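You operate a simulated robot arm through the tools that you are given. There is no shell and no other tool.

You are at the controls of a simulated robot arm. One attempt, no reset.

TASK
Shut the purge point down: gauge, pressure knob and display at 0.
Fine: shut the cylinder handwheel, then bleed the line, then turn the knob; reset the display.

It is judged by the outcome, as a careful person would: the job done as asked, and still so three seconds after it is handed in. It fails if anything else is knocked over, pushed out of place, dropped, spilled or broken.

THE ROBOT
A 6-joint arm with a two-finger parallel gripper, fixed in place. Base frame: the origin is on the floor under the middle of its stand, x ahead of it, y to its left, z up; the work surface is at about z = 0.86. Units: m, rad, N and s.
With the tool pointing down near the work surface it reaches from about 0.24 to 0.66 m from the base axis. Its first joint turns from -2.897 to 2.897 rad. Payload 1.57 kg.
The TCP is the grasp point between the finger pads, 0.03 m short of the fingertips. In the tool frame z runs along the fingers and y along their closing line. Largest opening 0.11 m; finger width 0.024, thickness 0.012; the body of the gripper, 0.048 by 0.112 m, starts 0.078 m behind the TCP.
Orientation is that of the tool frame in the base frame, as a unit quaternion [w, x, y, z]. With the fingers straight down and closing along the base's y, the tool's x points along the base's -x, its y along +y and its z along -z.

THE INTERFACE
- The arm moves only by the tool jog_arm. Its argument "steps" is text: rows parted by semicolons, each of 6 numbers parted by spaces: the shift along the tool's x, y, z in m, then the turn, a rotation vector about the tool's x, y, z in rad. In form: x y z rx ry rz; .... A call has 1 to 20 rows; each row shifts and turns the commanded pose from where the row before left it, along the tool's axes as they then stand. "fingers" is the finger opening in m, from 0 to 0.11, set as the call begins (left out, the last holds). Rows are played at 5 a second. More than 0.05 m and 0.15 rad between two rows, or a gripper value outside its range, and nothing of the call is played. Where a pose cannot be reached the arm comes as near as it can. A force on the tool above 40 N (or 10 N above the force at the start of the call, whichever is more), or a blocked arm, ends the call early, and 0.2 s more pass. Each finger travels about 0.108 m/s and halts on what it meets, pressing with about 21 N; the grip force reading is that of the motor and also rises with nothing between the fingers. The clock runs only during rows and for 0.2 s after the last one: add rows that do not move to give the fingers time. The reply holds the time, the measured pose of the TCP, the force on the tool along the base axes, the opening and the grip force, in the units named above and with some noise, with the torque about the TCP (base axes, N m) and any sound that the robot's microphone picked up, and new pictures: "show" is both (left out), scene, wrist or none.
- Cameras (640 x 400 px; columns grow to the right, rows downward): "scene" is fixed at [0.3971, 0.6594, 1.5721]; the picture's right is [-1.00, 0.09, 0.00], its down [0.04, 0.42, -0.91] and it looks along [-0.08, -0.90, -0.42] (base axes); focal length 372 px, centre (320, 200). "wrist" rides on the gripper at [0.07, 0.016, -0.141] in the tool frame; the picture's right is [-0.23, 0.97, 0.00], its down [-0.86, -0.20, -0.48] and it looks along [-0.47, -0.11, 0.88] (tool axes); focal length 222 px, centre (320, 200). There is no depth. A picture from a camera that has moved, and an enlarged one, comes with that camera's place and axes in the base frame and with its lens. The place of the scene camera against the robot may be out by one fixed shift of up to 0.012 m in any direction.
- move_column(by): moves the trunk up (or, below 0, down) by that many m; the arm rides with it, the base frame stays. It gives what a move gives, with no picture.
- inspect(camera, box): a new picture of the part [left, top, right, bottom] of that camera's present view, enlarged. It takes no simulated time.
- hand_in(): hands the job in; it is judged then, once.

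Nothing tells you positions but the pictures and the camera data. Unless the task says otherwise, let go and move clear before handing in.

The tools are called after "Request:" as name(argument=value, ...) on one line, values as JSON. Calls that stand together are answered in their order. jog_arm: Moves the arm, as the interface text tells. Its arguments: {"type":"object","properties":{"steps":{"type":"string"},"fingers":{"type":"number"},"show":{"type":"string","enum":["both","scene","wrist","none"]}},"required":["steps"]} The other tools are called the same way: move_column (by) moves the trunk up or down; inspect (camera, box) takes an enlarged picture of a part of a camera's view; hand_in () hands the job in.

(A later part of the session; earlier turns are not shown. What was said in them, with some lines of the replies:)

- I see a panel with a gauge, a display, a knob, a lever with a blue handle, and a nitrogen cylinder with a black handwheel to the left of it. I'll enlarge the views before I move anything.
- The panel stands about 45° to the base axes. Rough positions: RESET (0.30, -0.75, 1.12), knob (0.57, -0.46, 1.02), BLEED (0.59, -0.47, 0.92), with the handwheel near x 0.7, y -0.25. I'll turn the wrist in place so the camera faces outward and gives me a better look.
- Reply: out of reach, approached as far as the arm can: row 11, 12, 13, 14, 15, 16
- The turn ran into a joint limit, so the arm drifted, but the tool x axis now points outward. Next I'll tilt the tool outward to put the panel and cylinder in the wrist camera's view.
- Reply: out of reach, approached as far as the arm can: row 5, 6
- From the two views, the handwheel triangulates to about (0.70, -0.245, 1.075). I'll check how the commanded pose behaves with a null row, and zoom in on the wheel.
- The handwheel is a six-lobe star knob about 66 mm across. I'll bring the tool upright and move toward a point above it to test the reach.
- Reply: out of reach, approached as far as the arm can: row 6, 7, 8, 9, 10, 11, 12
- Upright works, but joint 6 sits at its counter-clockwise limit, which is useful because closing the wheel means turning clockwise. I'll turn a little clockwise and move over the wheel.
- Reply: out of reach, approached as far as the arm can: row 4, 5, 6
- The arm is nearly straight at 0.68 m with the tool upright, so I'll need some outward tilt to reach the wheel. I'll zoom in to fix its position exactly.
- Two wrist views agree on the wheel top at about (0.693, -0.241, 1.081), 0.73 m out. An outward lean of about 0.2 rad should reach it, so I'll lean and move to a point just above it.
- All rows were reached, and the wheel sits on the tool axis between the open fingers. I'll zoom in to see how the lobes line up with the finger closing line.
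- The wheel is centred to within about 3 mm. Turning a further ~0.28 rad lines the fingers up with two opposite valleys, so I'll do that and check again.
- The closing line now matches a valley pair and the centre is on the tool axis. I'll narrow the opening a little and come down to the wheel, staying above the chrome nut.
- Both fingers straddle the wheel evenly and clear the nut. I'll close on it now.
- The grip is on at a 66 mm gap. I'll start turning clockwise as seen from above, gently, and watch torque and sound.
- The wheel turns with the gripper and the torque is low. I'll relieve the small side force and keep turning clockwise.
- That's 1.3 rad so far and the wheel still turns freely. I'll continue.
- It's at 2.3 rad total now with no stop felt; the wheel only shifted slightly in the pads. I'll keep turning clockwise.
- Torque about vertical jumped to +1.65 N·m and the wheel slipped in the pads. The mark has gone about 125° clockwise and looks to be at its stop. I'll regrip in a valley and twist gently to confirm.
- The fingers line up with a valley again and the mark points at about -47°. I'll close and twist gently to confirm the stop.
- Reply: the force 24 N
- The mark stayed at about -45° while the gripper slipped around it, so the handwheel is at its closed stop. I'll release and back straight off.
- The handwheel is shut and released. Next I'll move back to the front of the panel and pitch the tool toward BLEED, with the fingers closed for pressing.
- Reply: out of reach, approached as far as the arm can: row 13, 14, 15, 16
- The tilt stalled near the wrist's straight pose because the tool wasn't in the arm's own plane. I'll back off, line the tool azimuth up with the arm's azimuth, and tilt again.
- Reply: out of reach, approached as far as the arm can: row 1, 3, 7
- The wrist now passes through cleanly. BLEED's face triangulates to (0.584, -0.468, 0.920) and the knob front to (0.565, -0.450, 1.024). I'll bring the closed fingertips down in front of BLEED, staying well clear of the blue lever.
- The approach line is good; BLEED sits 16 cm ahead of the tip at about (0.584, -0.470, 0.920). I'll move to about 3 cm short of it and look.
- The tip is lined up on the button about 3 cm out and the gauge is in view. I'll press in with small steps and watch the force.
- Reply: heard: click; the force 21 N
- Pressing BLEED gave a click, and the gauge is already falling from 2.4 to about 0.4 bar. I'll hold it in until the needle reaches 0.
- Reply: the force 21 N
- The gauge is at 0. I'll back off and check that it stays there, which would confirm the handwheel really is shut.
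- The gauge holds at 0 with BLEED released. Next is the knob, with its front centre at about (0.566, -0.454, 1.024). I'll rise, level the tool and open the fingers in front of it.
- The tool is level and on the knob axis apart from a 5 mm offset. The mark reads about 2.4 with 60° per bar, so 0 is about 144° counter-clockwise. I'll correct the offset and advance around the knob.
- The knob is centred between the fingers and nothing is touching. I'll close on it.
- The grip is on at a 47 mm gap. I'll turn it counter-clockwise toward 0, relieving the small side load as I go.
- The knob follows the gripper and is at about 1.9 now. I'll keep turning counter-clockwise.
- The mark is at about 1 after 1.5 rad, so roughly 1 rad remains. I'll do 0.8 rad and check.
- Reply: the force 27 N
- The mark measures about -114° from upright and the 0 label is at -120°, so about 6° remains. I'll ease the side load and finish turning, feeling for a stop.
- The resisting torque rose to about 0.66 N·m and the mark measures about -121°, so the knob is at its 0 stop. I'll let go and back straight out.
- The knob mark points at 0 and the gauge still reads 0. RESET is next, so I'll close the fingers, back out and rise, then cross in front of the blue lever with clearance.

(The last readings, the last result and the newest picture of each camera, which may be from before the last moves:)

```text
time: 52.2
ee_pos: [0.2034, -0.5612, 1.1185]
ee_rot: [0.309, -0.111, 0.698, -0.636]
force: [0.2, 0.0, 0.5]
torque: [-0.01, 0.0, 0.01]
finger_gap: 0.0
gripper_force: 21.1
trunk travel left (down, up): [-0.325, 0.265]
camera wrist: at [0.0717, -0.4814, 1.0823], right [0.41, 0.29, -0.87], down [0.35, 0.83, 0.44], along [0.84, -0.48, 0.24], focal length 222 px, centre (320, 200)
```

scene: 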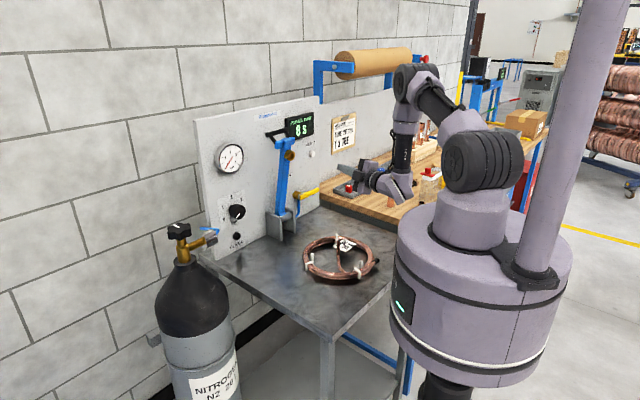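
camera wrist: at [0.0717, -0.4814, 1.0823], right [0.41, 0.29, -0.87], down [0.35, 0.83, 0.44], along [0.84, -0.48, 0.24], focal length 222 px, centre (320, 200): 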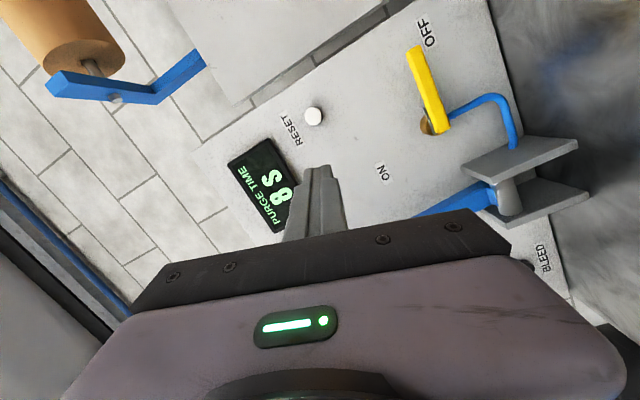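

RESET triangulates consistently to (0.3026, -0.7445, 1.1166) and the tool is clear of everything. I'll move to a point 3 cm in front of it.

Request:
jog_arm(steps="0.0071 -0.0017 0.0369 0 0 0; 0.0071 -0.0017 0.0369 0 0 0; 0.0071 -0.0017 0.0369 0 0 0; 0.0071 -0.0017 0.0369 0 0 0; 0 0 0 0 0 0")

Request:
inspect(camera="wrist", box=[200, 80, 440, 230])

Request:
inspect(camera="scene", box=[250, 90, 394, 200])

```text
time: 53.4
ee_pos: [0.2647, -0.6991, 1.1194]
ee_rot: [0.31, -0.111, 0.698, -0.636]
force: [-0.4, 0.2, 0.7]
torque: [-0.01, 0.02, -0.02]
finger_gap: 0.0002
gripper_force: 20.7
trunk travel left (down, up): [-0.325, 0.265]
camera wrist: at [0.134, -0.6186, 1.0829], right [0.41, 0.29, -0.87], down [0.35, 0.83, 0.44], along [0.84, -0.48, 0.24], focal length 222 px, centre (320, 200)
```

scene: 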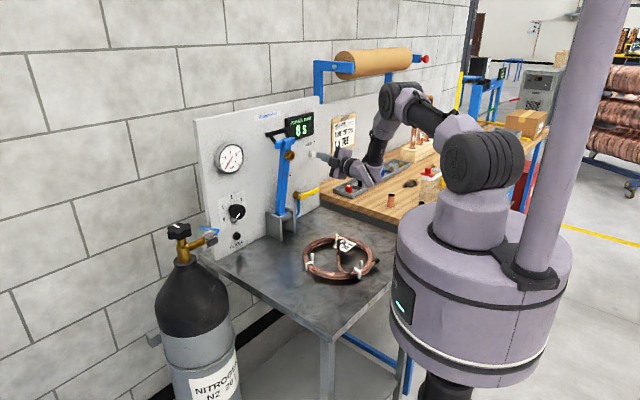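
wrist: 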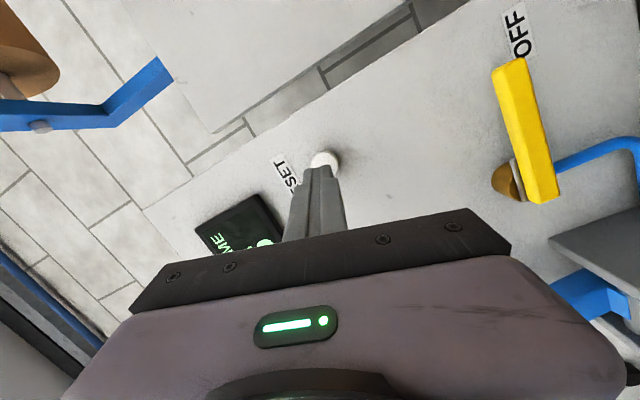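

```text
2.67 times, centred on (320, 155) of wrist
camera zoom: at [0.134, -0.6186, 1.0829], right [0.41, 0.29, -0.87], down [0.35, 0.83, 0.44], along [0.84, -0.48, 0.24], focal length 592 px, centre (320, 320)
```

zoom: 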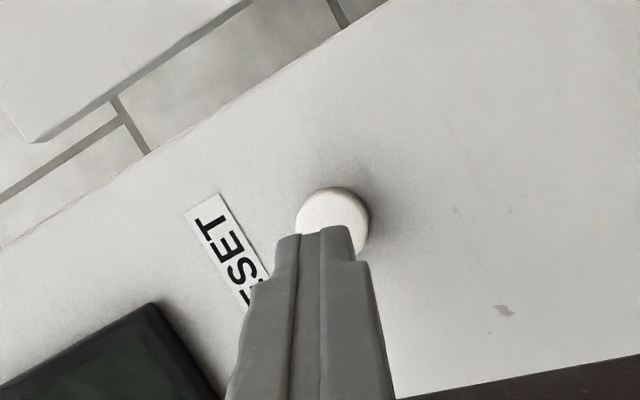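

```text
3.64 times, centred on (322, 145) of scene
camera zoom: at [0.3971, 0.6594, 1.5721], right [-1.0, 0.09, 0.0], down [0.04, 0.42, -0.91], along [-0.08, -0.9, -0.42], focal length 1351 px, centre (313, 400)
```

zoom: 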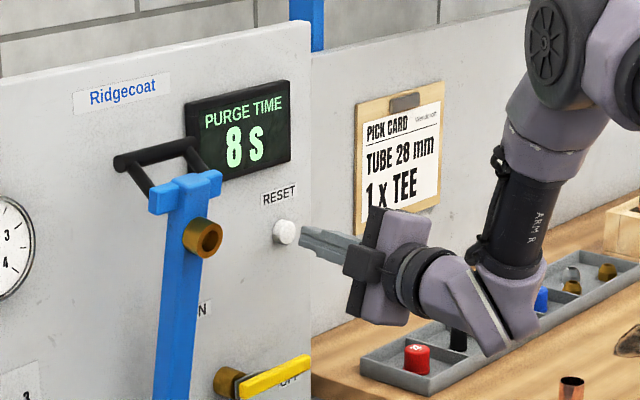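

The tip is aligned on RESET about 3 cm out and the display still shows 8 s. I'll press it in small steps.

Request:
jog_arm(steps="-0.0003 0.0014 0.0075 0 0 0; -0.0003 0.0014 0.0075 0 0 0; -0.0003 0.0014 0.0075 0 0 0; -0.0003 0.0003 0.002 0 0 0; -0.0003 0.0003 0.002 0 0 0; -0.0003 0.0001 0.002 0 0 0; -0.0003 0.0001 0.002 0 0 0")

Request:
inspect(camera="scene", box=[250, 90, 394, 200])

Request:
inspect(camera="wrist", box=[200, 80, 440, 230])

```text
time: 55.0
ee_pos: [0.2846, -0.7215, 1.1117]
ee_rot: [0.31, -0.112, 0.699, -0.635]
force: [-2.4, 3.4, 1.3]
torque: [0.02, 0.01, 0.05]
finger_gap: 0.0
gripper_force: 20.9
trunk travel left (down, up): [-0.325, 0.265]
heard: click
camera wrist: at [0.1529, -0.6406, 1.0757], right [0.41, 0.29, -0.87], down [0.35, 0.83, 0.44], along [0.84, -0.48, 0.24], focal length 222 px, centre (320, 200)
```

scene: 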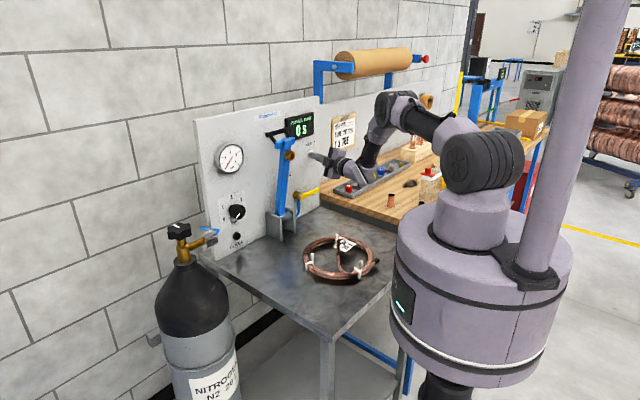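
wrist: 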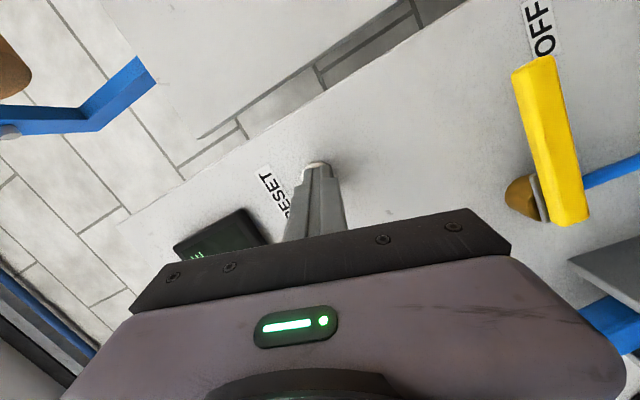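

```text
3.64 times, centred on (322, 145) of scene
camera zoom: at [0.3971, 0.6594, 1.5721], right [-1.0, 0.09, 0.0], down [0.04, 0.42, -0.91], along [-0.08, -0.9, -0.42], focal length 1351 px, centre (313, 400)
```

zoom: 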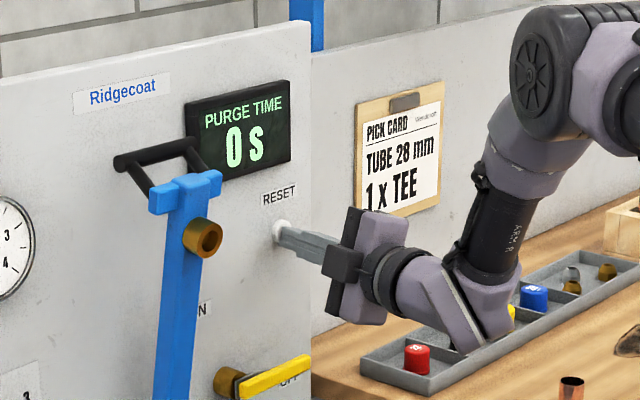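

```text
2.67 times, centred on (320, 155) of wrist
camera zoom: at [0.1529, -0.6406, 1.0757], right [0.41, 0.29, -0.87], down [0.35, 0.83, 0.44], along [0.84, -0.48, 0.24], focal length 592 px, centre (320, 320)
```

zoom: 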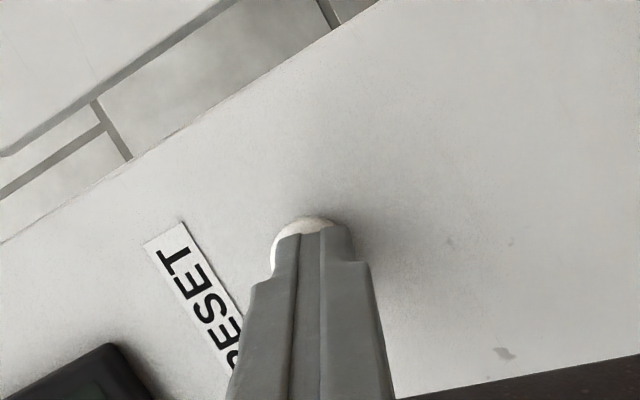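

The click came and the display now reads 0 s. I'll withdraw straight back the way I came, then check that everything holds.

Request:
jog_arm(steps="0 0 -0.02 0 0 0; -0.003 0 -0.035 0 0 0; -0.006 0 -0.035 0 0 0; -0.006 0 -0.035 0 0 0; -0.006 0 -0.035 0 0 0; 0 0 0 0 0 0; 0 0 0 0 0 0; 0 0 0 0 0 0; 0 0 0 0 0 0; 0 0 0 0 0 0; 0 0 0 0 0 0; 0 0 0 0 0 0; 0 0 0 0 0 0; 0 0 0 0 0 0; 0 0 0 0 0 0")

Request:
inspect(camera="scene", box=[200, 90, 360, 200])

Request:
inspect(camera="scene", box=[150, 180, 310, 280])

Request:
inspect(camera="scene", box=[200, 130, 280, 180])

Request:
inspect(camera="scene", box=[300, 100, 460, 200])

```text
time: 58.2
ee_pos: [0.2086, -0.5806, 1.1186]
ee_rot: [0.31, -0.111, 0.698, -0.636]
force: [1.0, -0.1, -0.1]
torque: [0.04, 0.03, -0.02]
finger_gap: 0.0002
gripper_force: 21.0
trunk travel left (down, up): [-0.325, 0.265]
camera wrist: at [0.078, -0.4989, 1.0811], right [0.41, 0.29, -0.87], down [0.35, 0.83, 0.44], along [0.84, -0.48, 0.24], focal length 222 px, centre (320, 200)
```

scene: 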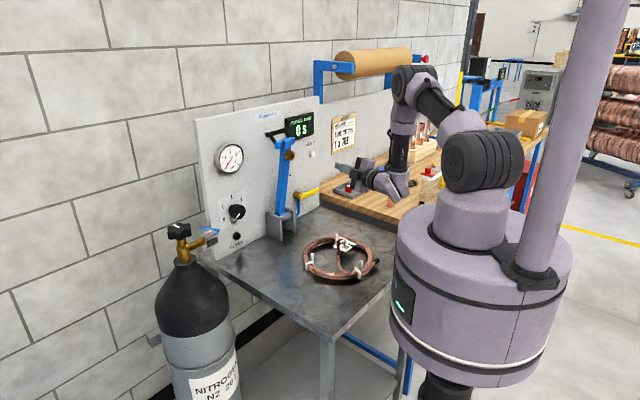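
wrist: 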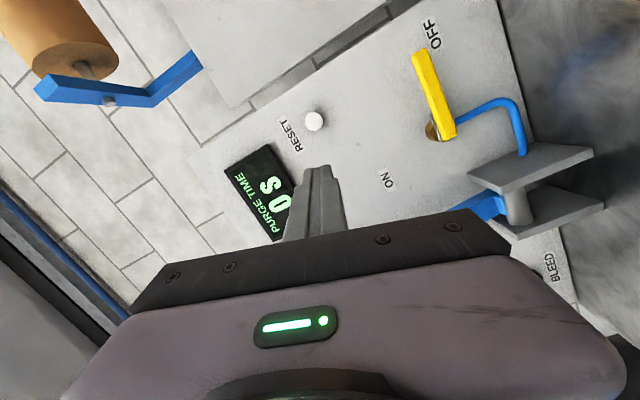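

```text
3.64 times, centred on (280, 145) of scene
camera zoom: at [0.3971, 0.6594, 1.5721], right [-1.0, 0.09, 0.0], down [0.04, 0.42, -0.91], along [-0.08, -0.9, -0.42], focal length 1351 px, centre (466, 400)
```

zoom: 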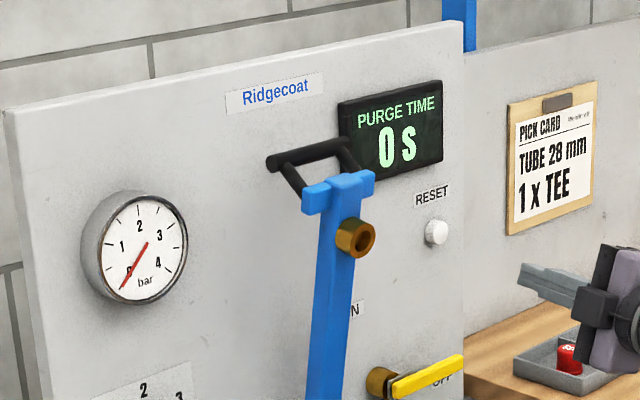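

```text
4.00 times, centred on (230, 230) of scene
camera zoom: at [0.3971, 0.6594, 1.5721], right [-1.0, 0.09, 0.0], down [0.04, 0.42, -0.91], along [-0.08, -0.9, -0.42], focal length 1486 px, centre (680, 80)
```

zoom: 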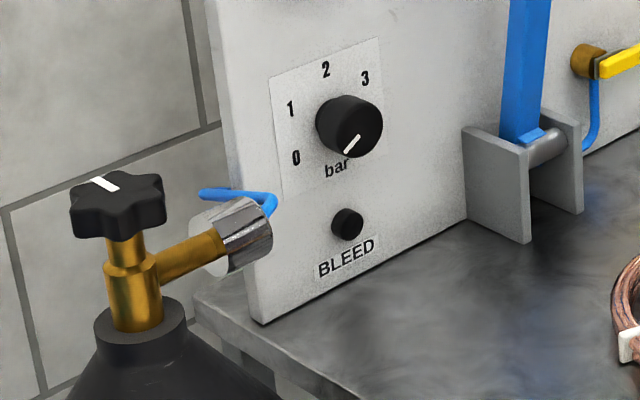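

```text
8.00 times, centred on (240, 155) of scene
camera zoom: at [0.3971, 0.6594, 1.5721], right [-1.0, 0.09, 0.0], down [0.04, 0.42, -0.91], along [-0.08, -0.9, -0.42], focal length 2973 px, centre (960, 560)
```

zoom: 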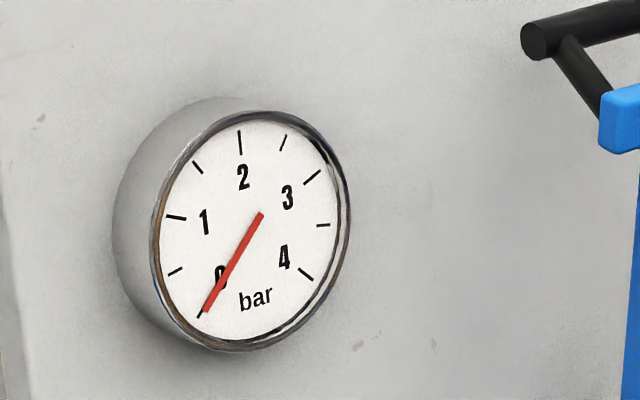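

```text
4.00 times, centred on (380, 150) of scene
camera zoom: at [0.3971, 0.6594, 1.5721], right [-1.0, 0.09, 0.0], down [0.04, 0.42, -0.91], along [-0.08, -0.9, -0.42], focal length 1486 px, centre (80, 400)
```

zoom: 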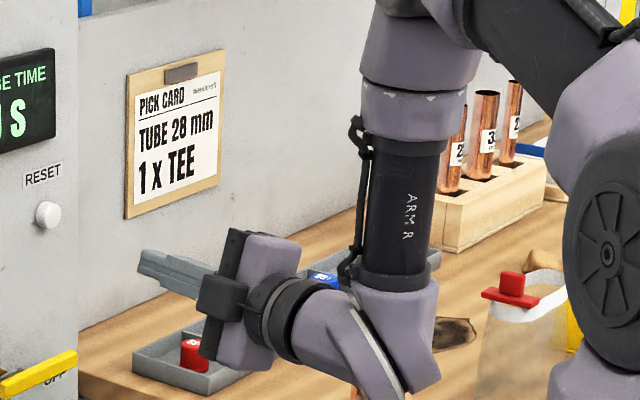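

The display reads 0 s, the gauge 0 bar, and the handwheel mark hasn't moved. I'll take one closer look at the knob mark before handing in.

Request:
inspect(camera="scene", box=[218, 195, 258, 225])

Request:
inspect(camera="scene", box=[150, 205, 214, 255])

```text
13.33 times, centred on (238, 210) of scene
camera zoom: at [0.3971, 0.6594, 1.5721], right [-1.0, 0.09, 0.0], down [0.04, 0.42, -0.91], along [-0.08, -0.9, -0.42], focal length 4954 px, centre (1413, 67)
```

zoom: 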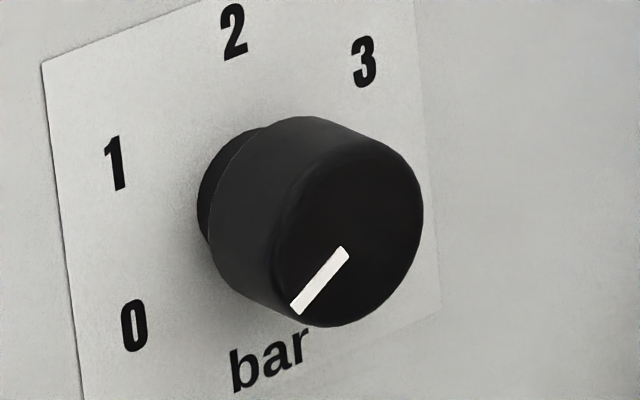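

```text
8.00 times, centred on (182, 230) of scene
camera zoom: at [0.3971, 0.6594, 1.5721], right [-1.0, 0.09, 0.0], down [0.04, 0.42, -0.91], along [-0.08, -0.9, -0.42], focal length 2973 px, centre (1424, -40)
```

zoom: 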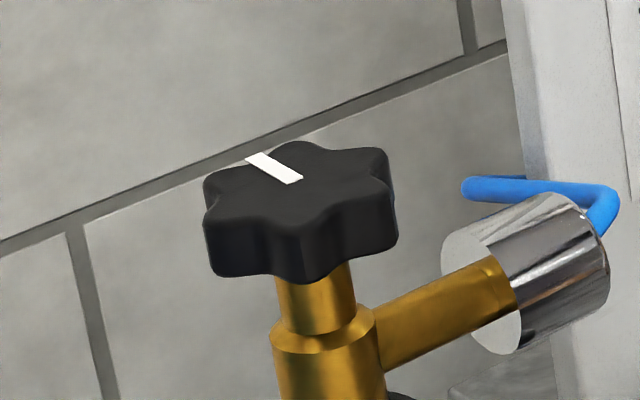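

The knob mark lines up with 0, the gauge reads 0 bar, the display shows 0 s, and the handwheel is at its closed stop. Nothing else has moved and the arm is clear, so I'm handing in.

Request:
hand_in()

```text
The job is handed in.
```

The purge point is shut down and I've handed the job in. In my last checks the gauge, pressure knob and display were all at 0. I don't have the judging result.

1. **Handwheel:** I turned it about 125° clockwise, to its stop. The gauge stayed at 0 after I let go of BLEED, which confirms it is shut.
2. **Bleed:** I held BLEED in until the gauge dropped from about 2.4 bar to 0.
3. **Knob:** I turned it counter-clockwise from about 2.4 until it stopped. The mark lines up with 0 to within about 2°.
4. **Display:** I pressed RESET, and the purge time went from 8 s to 0 s.

I let go of everything and backed the arm away from the panel. In the final pictures nothing else looked knocked over or out of place.
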